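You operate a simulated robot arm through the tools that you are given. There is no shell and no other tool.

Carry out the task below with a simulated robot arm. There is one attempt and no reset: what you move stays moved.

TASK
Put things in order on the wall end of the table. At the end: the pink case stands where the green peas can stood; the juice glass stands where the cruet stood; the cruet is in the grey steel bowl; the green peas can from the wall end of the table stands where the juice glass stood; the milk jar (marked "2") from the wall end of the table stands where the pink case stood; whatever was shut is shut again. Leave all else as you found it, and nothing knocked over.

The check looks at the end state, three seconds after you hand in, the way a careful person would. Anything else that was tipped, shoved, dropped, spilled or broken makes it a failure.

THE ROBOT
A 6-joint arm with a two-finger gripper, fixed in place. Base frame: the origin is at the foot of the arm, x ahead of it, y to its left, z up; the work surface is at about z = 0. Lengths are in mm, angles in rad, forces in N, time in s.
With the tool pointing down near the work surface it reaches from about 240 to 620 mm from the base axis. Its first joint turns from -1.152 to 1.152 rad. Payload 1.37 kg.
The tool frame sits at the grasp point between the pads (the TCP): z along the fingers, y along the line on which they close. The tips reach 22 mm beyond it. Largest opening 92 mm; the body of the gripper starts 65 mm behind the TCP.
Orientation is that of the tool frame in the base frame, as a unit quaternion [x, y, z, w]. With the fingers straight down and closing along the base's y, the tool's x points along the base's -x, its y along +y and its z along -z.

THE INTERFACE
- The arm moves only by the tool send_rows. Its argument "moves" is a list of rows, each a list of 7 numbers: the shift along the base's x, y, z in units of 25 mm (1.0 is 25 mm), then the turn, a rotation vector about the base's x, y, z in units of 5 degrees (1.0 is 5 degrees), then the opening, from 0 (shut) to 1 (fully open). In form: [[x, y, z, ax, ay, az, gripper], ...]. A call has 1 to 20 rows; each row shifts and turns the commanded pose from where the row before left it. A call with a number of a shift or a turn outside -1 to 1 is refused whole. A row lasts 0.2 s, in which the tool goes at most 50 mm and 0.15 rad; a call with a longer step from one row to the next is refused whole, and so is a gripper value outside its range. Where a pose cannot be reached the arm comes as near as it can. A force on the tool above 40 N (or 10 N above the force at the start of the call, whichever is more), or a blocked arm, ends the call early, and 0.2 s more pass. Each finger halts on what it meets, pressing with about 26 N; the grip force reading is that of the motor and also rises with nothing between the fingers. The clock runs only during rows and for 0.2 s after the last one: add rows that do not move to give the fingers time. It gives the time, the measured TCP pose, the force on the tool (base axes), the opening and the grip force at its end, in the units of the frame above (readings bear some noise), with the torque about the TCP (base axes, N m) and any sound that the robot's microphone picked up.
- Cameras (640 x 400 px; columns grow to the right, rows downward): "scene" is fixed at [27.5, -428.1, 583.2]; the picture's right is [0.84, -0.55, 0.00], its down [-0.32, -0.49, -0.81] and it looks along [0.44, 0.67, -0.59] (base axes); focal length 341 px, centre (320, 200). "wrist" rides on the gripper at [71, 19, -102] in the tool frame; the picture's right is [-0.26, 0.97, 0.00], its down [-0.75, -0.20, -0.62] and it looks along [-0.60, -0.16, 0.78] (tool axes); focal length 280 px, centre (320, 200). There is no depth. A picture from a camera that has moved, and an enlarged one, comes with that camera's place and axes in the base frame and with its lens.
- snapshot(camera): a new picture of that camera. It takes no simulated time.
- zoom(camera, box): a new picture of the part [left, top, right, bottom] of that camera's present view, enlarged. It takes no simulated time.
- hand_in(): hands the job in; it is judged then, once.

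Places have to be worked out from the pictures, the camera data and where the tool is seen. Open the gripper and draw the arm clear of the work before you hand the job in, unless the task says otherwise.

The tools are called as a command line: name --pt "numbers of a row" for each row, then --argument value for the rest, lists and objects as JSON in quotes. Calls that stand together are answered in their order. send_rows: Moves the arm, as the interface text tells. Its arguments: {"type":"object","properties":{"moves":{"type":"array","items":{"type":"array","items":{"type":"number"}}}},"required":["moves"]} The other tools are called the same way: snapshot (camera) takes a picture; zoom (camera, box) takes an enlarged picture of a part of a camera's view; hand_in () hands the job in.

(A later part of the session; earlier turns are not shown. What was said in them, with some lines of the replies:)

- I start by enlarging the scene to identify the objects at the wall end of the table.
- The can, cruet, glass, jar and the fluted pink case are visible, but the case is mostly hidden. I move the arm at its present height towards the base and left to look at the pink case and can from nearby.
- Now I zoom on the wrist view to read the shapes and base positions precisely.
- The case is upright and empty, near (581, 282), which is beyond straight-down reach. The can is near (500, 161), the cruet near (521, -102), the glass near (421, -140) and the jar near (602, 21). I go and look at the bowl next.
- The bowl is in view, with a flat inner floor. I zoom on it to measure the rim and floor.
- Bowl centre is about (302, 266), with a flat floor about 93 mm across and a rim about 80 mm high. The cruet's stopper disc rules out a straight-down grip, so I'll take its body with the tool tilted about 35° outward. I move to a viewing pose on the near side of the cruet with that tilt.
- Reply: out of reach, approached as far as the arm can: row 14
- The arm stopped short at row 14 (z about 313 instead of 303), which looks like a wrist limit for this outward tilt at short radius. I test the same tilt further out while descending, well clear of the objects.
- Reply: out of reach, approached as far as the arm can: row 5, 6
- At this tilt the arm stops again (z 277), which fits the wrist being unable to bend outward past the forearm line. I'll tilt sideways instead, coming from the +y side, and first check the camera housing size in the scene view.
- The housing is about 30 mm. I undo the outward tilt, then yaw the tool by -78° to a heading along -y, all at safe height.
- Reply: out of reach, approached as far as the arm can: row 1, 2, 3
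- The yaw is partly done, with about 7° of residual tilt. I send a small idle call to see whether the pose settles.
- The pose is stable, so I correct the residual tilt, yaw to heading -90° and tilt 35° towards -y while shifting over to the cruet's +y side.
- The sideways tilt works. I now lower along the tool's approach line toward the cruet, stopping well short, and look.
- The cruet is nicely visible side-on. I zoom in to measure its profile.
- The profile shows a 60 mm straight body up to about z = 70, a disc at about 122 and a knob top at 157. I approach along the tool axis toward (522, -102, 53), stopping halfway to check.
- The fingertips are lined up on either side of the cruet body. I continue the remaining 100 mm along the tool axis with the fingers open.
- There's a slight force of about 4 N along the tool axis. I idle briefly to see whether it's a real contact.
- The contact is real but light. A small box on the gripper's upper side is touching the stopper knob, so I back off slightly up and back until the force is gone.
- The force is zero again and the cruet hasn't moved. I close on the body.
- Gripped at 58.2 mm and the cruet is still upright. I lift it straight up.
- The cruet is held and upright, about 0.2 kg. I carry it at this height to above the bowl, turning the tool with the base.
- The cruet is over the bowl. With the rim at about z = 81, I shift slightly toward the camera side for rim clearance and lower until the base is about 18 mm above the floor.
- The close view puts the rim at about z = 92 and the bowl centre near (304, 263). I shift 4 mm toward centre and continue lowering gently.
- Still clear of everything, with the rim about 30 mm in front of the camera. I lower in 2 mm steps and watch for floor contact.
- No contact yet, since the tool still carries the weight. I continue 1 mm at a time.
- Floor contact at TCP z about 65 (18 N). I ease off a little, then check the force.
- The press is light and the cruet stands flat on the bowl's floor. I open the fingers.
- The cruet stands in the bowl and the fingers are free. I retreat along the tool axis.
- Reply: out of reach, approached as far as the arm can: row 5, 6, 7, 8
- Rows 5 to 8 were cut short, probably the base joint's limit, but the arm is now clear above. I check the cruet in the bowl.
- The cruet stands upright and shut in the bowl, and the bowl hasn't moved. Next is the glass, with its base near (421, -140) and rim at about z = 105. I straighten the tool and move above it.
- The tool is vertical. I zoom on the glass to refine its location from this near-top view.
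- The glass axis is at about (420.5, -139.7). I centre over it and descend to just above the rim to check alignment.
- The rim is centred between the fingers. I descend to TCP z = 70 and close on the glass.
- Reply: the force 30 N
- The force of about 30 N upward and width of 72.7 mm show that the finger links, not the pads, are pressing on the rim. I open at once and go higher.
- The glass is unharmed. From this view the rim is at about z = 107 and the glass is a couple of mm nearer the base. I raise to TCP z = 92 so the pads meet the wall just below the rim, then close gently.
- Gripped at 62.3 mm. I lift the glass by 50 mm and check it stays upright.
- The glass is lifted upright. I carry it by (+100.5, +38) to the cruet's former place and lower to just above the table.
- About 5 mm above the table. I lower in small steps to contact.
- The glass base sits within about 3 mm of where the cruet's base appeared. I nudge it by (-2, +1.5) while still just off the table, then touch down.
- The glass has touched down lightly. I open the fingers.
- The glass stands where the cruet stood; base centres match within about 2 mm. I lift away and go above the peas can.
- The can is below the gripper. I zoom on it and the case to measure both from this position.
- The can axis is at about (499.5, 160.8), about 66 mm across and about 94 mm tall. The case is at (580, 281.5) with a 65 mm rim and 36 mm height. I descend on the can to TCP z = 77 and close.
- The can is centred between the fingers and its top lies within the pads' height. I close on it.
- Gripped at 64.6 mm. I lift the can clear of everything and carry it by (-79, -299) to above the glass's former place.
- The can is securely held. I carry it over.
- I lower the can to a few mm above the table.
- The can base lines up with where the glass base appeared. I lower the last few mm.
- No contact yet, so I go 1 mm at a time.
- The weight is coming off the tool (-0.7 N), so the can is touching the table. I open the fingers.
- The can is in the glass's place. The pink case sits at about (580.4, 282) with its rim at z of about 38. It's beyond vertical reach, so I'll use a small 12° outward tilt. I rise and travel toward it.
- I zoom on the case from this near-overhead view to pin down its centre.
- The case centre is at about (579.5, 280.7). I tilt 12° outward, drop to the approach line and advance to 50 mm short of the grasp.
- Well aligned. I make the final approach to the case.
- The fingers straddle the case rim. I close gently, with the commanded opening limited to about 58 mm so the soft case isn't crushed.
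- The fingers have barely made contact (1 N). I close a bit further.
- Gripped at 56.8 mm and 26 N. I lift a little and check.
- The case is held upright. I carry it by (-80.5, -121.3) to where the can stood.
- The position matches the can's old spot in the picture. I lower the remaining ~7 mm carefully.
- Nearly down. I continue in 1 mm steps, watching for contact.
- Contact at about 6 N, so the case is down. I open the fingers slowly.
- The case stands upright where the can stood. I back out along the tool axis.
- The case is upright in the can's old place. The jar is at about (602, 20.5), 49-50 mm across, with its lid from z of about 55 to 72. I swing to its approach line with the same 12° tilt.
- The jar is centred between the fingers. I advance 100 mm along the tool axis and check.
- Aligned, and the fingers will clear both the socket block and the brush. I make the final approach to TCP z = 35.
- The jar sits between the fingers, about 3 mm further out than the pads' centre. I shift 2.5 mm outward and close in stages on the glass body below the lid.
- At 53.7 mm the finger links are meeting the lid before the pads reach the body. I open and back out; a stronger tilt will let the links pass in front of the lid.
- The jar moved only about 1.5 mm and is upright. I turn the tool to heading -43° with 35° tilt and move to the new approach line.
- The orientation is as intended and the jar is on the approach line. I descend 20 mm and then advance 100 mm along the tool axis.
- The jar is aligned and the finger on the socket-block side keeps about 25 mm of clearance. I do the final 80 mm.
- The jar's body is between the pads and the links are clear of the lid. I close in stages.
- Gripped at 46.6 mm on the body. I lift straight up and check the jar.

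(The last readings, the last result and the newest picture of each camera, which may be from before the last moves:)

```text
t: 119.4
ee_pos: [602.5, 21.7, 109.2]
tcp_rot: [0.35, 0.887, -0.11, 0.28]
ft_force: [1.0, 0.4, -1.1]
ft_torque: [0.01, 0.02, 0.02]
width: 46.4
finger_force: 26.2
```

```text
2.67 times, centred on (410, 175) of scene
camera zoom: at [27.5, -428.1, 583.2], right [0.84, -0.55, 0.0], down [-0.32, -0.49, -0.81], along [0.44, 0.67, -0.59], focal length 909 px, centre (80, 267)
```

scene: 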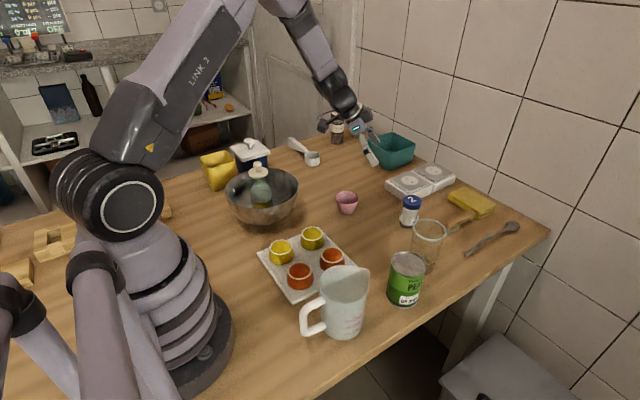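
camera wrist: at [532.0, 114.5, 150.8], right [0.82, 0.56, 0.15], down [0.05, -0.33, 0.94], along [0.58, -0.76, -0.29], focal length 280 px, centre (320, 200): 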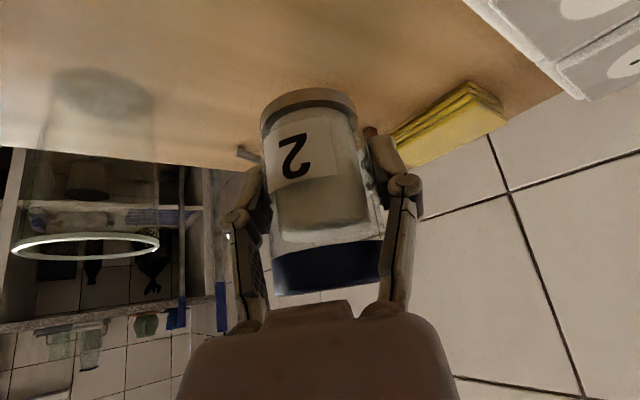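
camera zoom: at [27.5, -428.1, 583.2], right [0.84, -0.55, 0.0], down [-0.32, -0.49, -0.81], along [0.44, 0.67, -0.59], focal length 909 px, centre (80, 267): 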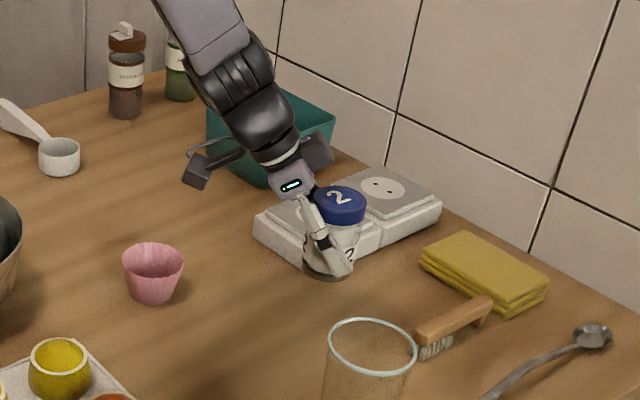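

The jar is held upright with its lid on. I carry it to above the case's former place, turning with the base.

send_rows --pt "0 0 0.8 0 0 0 0.4" --pt "-0.04 0.43 0 0 0 0.2 0.4" --pt "-0.076 0.865 0 0 0 0.4 0.4" --pt "-0.076 0.865 0 0 0 0.4 0.4" --pt "-0.076 0.865 0 0 0 0.4 0.4" --pt "-0.076 0.865 0 0 0 0.4 0.4" --pt "-0.076 0.865 0 0 0 0.4 0.4" --pt "-0.076 0.865 0 0 0 0.4 0.4" --pt "-0.076 0.865 0 0 0 0.4 0.4" --pt "-0.076 0.865 0 0 0 0.4 0.4" --pt "-0.076 0.865 0 0 0 0.4 0.4" --pt "-0.076 0.865 0 0 0 0.4 0.4" --pt "-0.076 0.865 0 0 0 0.4 0.4" --pt "-0.04 0.435 0 0 0 0.2 0.4" --pt "0 0 0 0 0 0 0.4" --pt "0 0 0 0 0 0 0.4"

snapshot --camera "wrist"

snapshot --camera "scene"

```text
t: 122.8
ee_pos: [579.7, 281.0, 128.6]
tcp_rot: [0.157, 0.941, -0.05, 0.297]
ft_force: [-0.5, 0.0, -2.1]
ft_torque: [0.03, -0.02, 0.0]
width: 46.6
finger_force: 26.2
```

```text
taken
camera wrist: at [477.9, 336.4, 171.3], right [0.52, 0.84, 0.15], down [0.18, -0.28, 0.94], along [0.84, -0.46, -0.29], focal length 280 px, centre (320, 200)
```

wrist: 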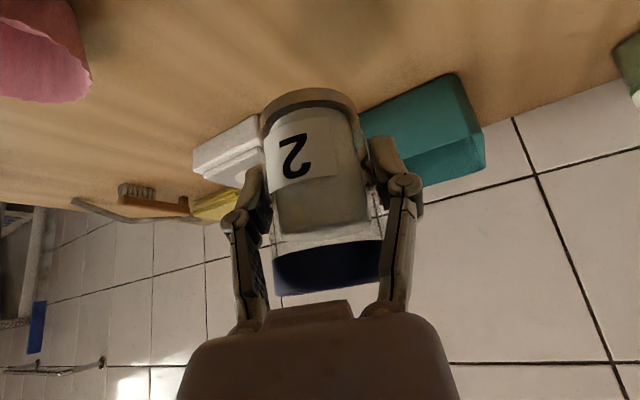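

```text
taken
```

scene: 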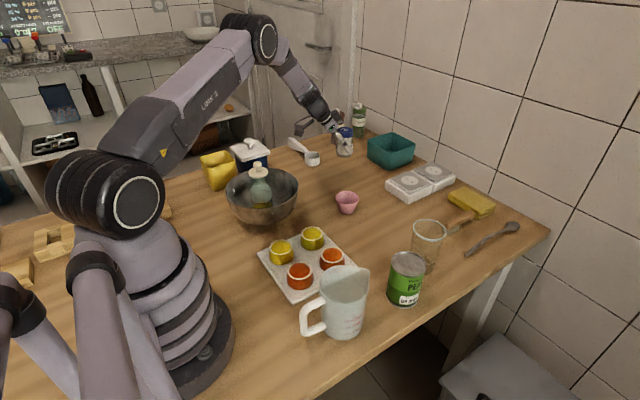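

Reached without limits. I lower to about 6 mm above the table and compare with the case's old position.

send_rows --pt "0 0 -0.5 0 0 0 0.4" --pt "0 0 -0.8 0 0 0 0.4" --pt "0 0 -0.8 0 0 0 0.4" --pt "0 0 -0.8 0 0 0 0.4" --pt "0 0 -0.5 0 0 0 0.4" --pt "0 0 -0.1 0 0 0 0.4" --pt "0 0 0 0 0 0 0.4"

zoom --camera "scene" --box '[300, 140, 400, 210]'

snapshot --camera "wrist"

```text
t: 124.4
ee_pos: [579.3, 281.3, 41.2]
tcp_rot: [0.157, 0.941, -0.049, 0.296]
ft_force: [-0.5, 0.7, -1.8]
ft_torque: [0.01, -0.01, -0.02]
width: 46.4
finger_force: 26.2
```

```text
5.71 times, centred on (350, 175) of scene
camera zoom: at [27.5, -428.1, 583.3], right [0.84, -0.55, 0.0], down [-0.32, -0.49, -0.81], along [0.44, 0.67, -0.59], focal length 1948 px, centre (149, 343)
```

zoom: 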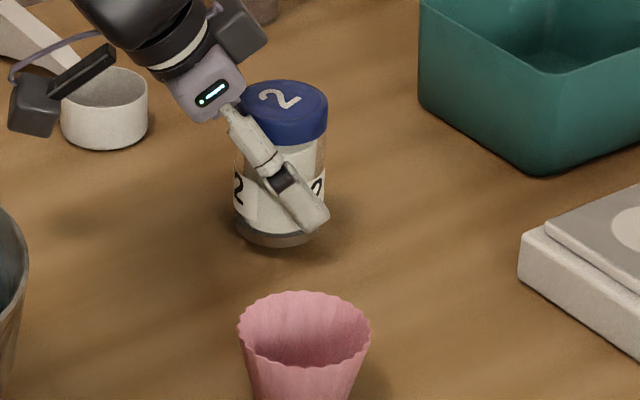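

```text
taken
camera wrist: at [477.0, 336.7, 83.2], right [0.52, 0.84, 0.15], down [0.18, -0.28, 0.94], along [0.84, -0.46, -0.29], focal length 280 px, centre (320, 200)
```

wrist: 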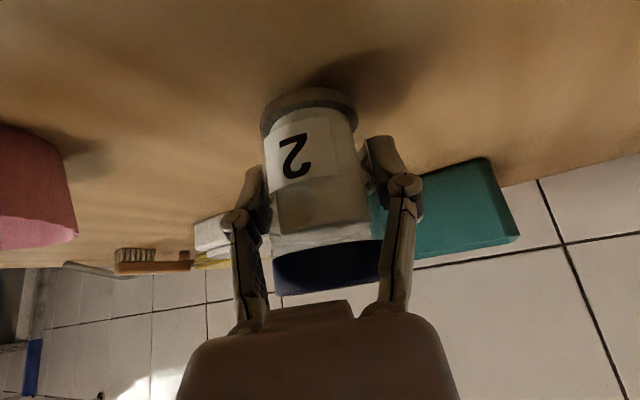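

The jar base is within about 3-4 mm of the case's old base centre. I nudge by (+1.5, -2.5) mm and lower.

send_rows --pt "0.06 -0.1 0 0 0 0 0.4" --pt "0 0 -0.1 0 0 0 0.4" --pt "0 0 -0.06 0 0 0 0.4" --pt "0 0 0 0 0 0 0.4"

zoom --camera "scene" --box '[300, 140, 400, 210]'

```text
t: 125.4
ee_pos: [581.6, 279.7, 37.5]
tcp_rot: [0.157, 0.941, -0.049, 0.296]
ft_force: [0.1, 0.7, -1.7]
ft_torque: [-0.02, 0.0, 0.0]
width: 46.3
finger_force: 26.8
```

```text
5.71 times, centred on (350, 175) of scene
camera zoom: at [27.5, -428.1, 583.3], right [0.84, -0.55, 0.0], down [-0.32, -0.49, -0.81], along [0.44, 0.67, -0.59], focal length 1948 px, centre (149, 343)
```

zoom: 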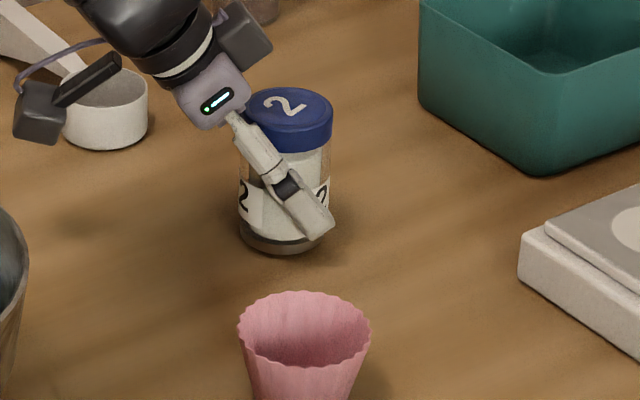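

The base is now within about 1 mm of the target. I lower 1 mm at a time to contact.

send_rows --pt "0 0 -0.04 0 0 0 0.4" --pt "0 0 -0.04 0 0 0 0.4" --pt "0 0 0 0 0 0 0.4"

```text
t: 126.2
ee_pos: [580.7, 277.9, 35.2]
tcp_rot: [0.158, 0.94, -0.05, 0.297]
ft_force: [-0.6, 0.3, -1.3]
ft_torque: [-0.03, 0.01, 0.02]
width: 46.8
finger_force: 25.8
```

send_rows --pt "0 0 -0.04 0 0 0 0.4" --pt "0 0 0 0 0 0 0.4"

```text
t: 126.8
ee_pos: [581.0, 279.2, 34.9]
tcp_rot: [0.156, 0.941, -0.05, 0.297]
ft_force: [-1.0, -0.7, 3.6]
ft_torque: [0.07, 0.0, 0.02]
width: 46.4
finger_force: 25.8
```

The jar has touched down (3.6 N). I open the fingers.

send_rows --pt "0 0 0 0 0 0 0.55" --pt "0 0 0 0 0 0 0.65" --pt "0 0 0 0 0 0 0.75" --pt "0 0 0 0 0 0 0.85" --pt "0 0 0 0 0 0 0.95" --pt "0 0 0 0 0 0 0.95"

zoom --camera "scene" --box '[300, 140, 400, 210]'

snapshot --camera "wrist"

```text
t: 128.2
ee_pos: [581.4, 277.6, 32.4]
tcp_rot: [0.157, 0.941, -0.049, 0.296]
ft_force: [-0.2, 0.0, 0.3]
ft_torque: [0.0, 0.0, 0.01]
width: 87.7
finger_force: 0.1
```

```text
5.71 times, centred on (350, 175) of scene
camera zoom: at [27.5, -428.1, 583.2], right [0.84, -0.55, 0.0], down [-0.32, -0.49, -0.81], along [0.44, 0.67, -0.59], focal length 1948 px, centre (149, 343)
```

zoom: 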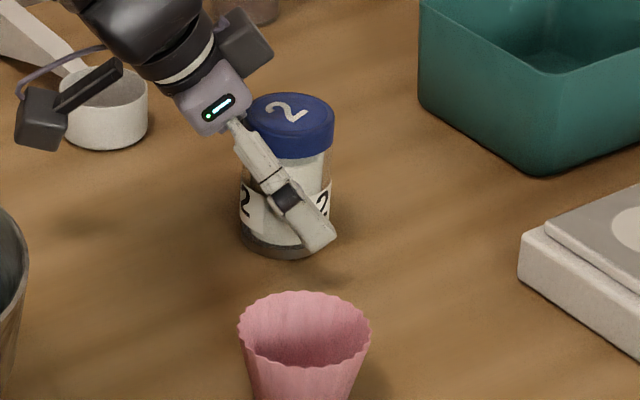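

```text
taken
camera wrist: at [479.3, 334.0, 75.7], right [0.52, 0.84, 0.15], down [0.18, -0.28, 0.94], along [0.84, -0.46, -0.29], focal length 280 px, centre (320, 200)
```

wrist: 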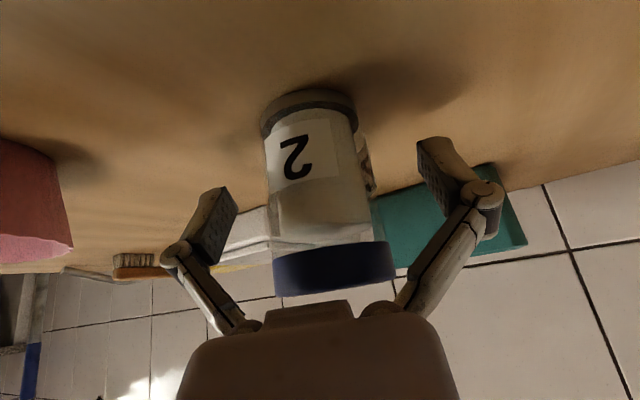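

The jar stands in the case's place with its lid on. I back out along the tool axis and then rise.

send_rows --pt "-0.217 0.075 0.328 0 0 0 1" --pt "-0.434 0.15 0.655 0 0 0 1" --pt "-0.434 0.15 0.655 0 0 0 1" --pt "-0.434 0.15 0.655 0 0 0 1" --pt "-0.434 0.15 0.655 0 0 0 1" --pt "-0.434 0.15 0.655 0 0 0 1" --pt "0 0 0.9 0 0 0 1" --pt "0 0 0.9 0 0 0 1" --pt "0 0 0.9 0 0 0 1" --pt "0 0 0.9 0 0 0 1" --pt "0 0 0 0 0 0 1"

snapshot --camera "scene"

snapshot --camera "wrist"

```text
t: 130.6
ee_pos: [522.5, 297.4, 214.8]
tcp_rot: [0.158, 0.941, -0.05, 0.297]
ft_force: [0.5, 0.5, -0.1]
ft_torque: [-0.01, -0.03, -0.01]
width: 92.3
finger_force: 0.0
```

```text
taken
```

scene: 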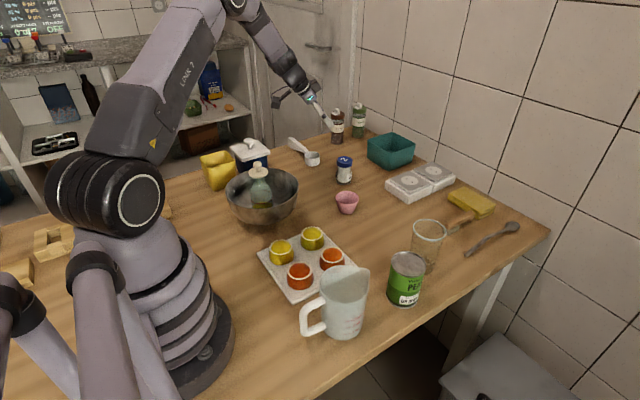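

```text
taken
camera wrist: at [421.2, 353.5, 257.2], right [0.52, 0.84, 0.15], down [0.18, -0.28, 0.94], along [0.84, -0.46, -0.29], focal length 280 px, centre (320, 200)
```

wrist: 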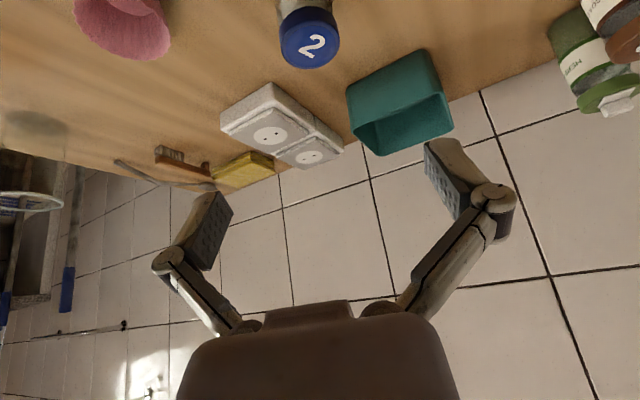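

All five items are moved. I verify the end state with enlarged views before drawing the arm clear.

zoom --camera "scene" --box '[320, 120, 560, 320]'

zoom --camera "scene" --box '[180, 100, 420, 250]'

zoom --camera "scene" --box '[230, 210, 440, 350]'

```text
2.00 times, centred on (440, 220) of scene
camera zoom: at [27.5, -428.1, 583.2], right [0.84, -0.55, 0.0], down [-0.32, -0.49, -0.81], along [0.44, 0.67, -0.59], focal length 682 px, centre (80, 160)
```

zoom: 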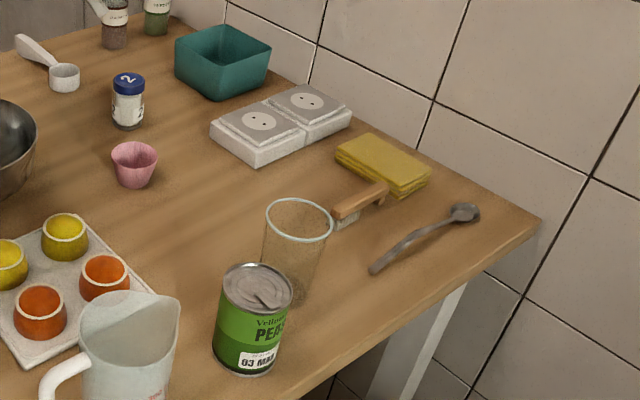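

```text
2.67 times, centred on (300, 175) of scene
camera zoom: at [27.5, -428.1, 583.2], right [0.84, -0.55, 0.0], down [-0.32, -0.49, -0.81], along [0.44, 0.67, -0.59], focal length 909 px, centre (373, 267)
```

zoom: 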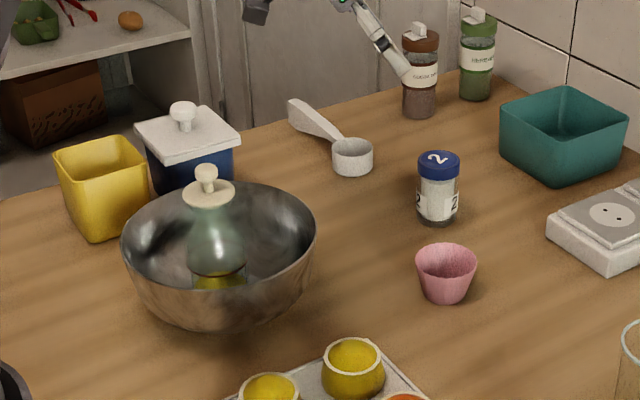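

```text
2.86 times, centred on (335, 280) of scene
camera zoom: at [27.5, -428.1, 583.2], right [0.84, -0.55, 0.0], down [-0.32, -0.49, -0.81], along [0.44, 0.67, -0.59], focal length 974 px, centre (277, -29)
```

zoom: 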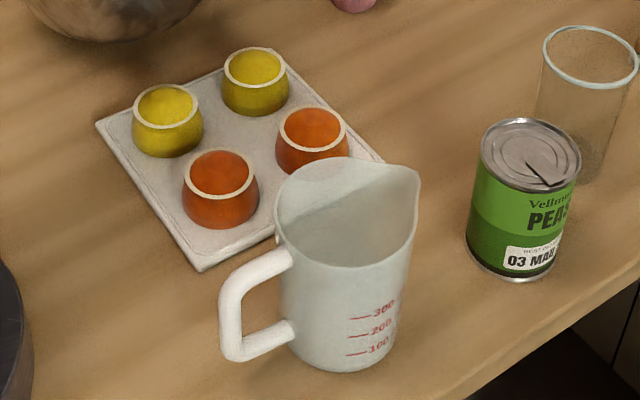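

Everything matches: cruet shut and upright in the bowl, glass, can, case and lidded jar in place, and nothing else disturbed. I draw the arm up and back to a pose like the starting one, gripper open.

send_rows --pt "0 0 0.9 0 0 0 1" --pt "0 0 0.9 0 0 0 1" --pt "-0.2 -0.3 0.9 0.3256 0.9455 0 1" --pt "-0.2 -0.6 0.9 0.3256 0.9455 0 1" --pt "-0.2 -0.6 0.9 0.3256 0.9455 0 1" --pt "-0.2 -0.6 0.9 0.3256 0.9455 0 1" --pt "-0.2 -0.6 0.5 0.3256 0.9455 0 1" --pt "-0.2 -0.6 0 0.3256 0.9455 0 1" --pt "-0.2 -0.6 0 0.3256 0.9455 0 1" --pt "-0.1 -0.8 0 0 0 0.4 1" --pt "0 -0.8 0 0 0 0.4 1" --pt "0 -0.8 0 0 0 0.4 1" --pt "0 -0.8 0 0 0 0.4 1" --pt "0 -0.8 0 0 0 0.4 1" --pt "0 -0.8 0 0 0 0.4 1" --pt "0 0 0 0 0 0 1" --pt "0 0 0 0 0 0 1"

snapshot --camera "scene"

snapshot --camera "wrist"

```text
t: 134.2
ee_pos: [485.2, 81.4, 362.3]
tcp_rot: [0.061, 0.998, 0.0, 0.0]
ft_force: [-0.6, -0.2, -0.4]
ft_torque: [0.02, 0.01, 0.01]
width: 92.1
finger_force: 0.0
```

```text
taken
```

scene: 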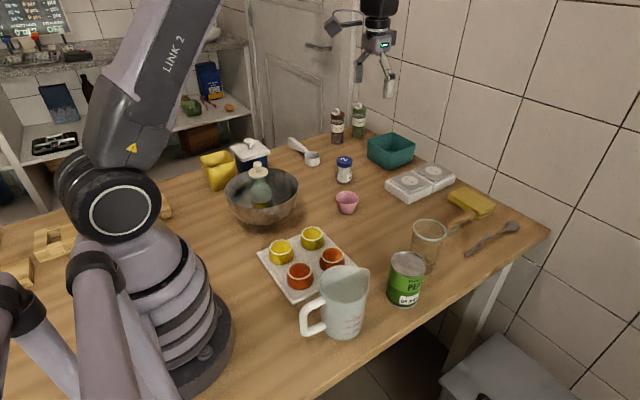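

```text
taken
camera wrist: at [419.2, 109.1, 463.6], right [0.38, 0.93, 0.0], down [0.72, -0.29, 0.62], along [0.58, -0.24, -0.78], focal length 280 px, centre (320, 200)
```

wrist: 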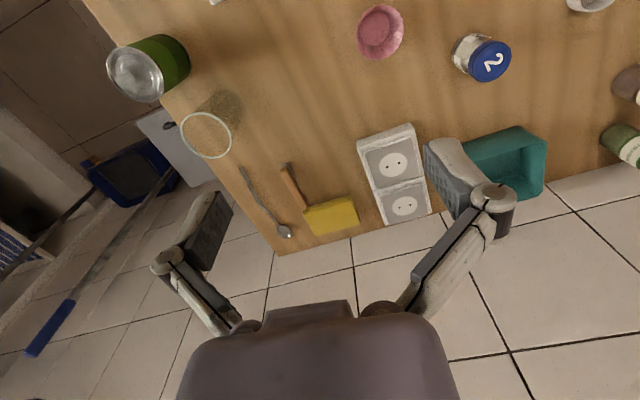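

The arm is clear. As a last check I zoom on the case, jar, can and glass from above.

zoom --camera "wrist" --box '[340, 0, 530, 100]'

zoom --camera "wrist" --box '[90, 20, 280, 170]'

zoom --camera "scene" --box '[200, 120, 320, 240]'

```text
3.37 times, centred on (435, 50) of wrist
camera zoom: at [419.2, 109.1, 463.6], right [0.38, 0.93, 0.0], down [0.72, -0.29, 0.62], along [0.58, -0.24, -0.78], focal length 944 px, centre (-67, 705)
```

zoom: 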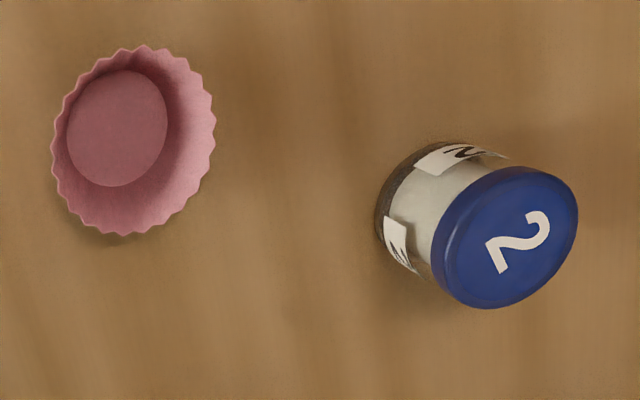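

```text
2.67 times, centred on (185, 95) of wrist
camera zoom: at [419.2, 109.1, 463.6], right [0.38, 0.93, 0.0], down [0.72, -0.29, 0.62], along [0.58, -0.24, -0.78], focal length 748 px, centre (680, 480)
```

zoom: 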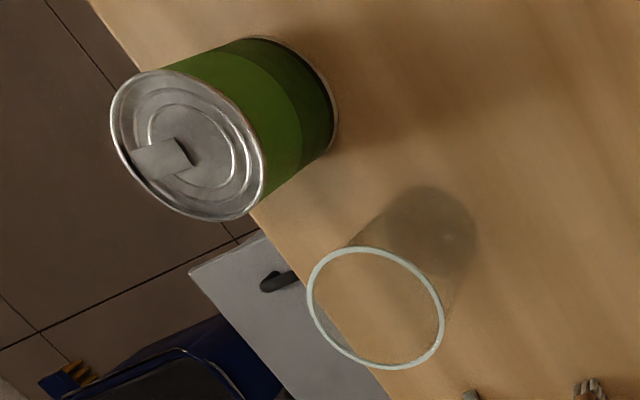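

```text
3.33 times, centred on (260, 180) of scene
camera zoom: at [27.5, -428.1, 583.2], right [0.84, -0.55, 0.0], down [-0.32, -0.49, -0.81], along [0.44, 0.67, -0.59], focal length 1136 px, centre (520, 267)
```

zoom: 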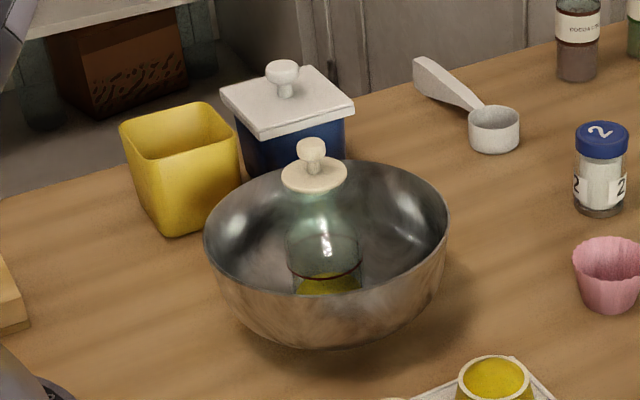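

All positions check out:
- Case at about (500, 160).
- Jar at about (581, 281).
- Glass at about (518 to 521, -100).
- Can in the glass's old spot.
- Cruet upright and stoppered in the bowl.

The arm is clear with the gripper open, so I hand in.

hand_in

```text
The job is handed in.
```

I finished the job and handed it in; I haven't seen the result of the check. In the last pictures, everything was where you asked:

| Item | Where it stands now | Offset from the target |
|---|---|---|
| Cruet | Upright in the grey steel bowl, stopper on | – |
| Juice glass | Where the cruet stood | about 2–4 mm |
| Green peas can | Where the juice glass stood | about 2–3 mm |
| Pink case | Where the peas can stood | about 1–3 mm |
| Milk jar "2" | Where the pink case stood, lid on | about 1–2 mm |

There were three unplanned light contacts along the way:
- **Cruet:** the gripper lightly touched the stopper knob while approaching; the cruet did not visibly move.
- **Glass:** the finger links pressed on the rim at about 30 N on the first grip, so I opened the fingers and gripped higher. The glass looked undamaged.
- **Jar:** the links touched the lid on the first grip and shifted the jar about 1.5 mm. I then picked it up by the body instead.

Nothing was knocked over or spilled, and nothing else on the table looked moved. The arm is clear of the work with the gripper open.
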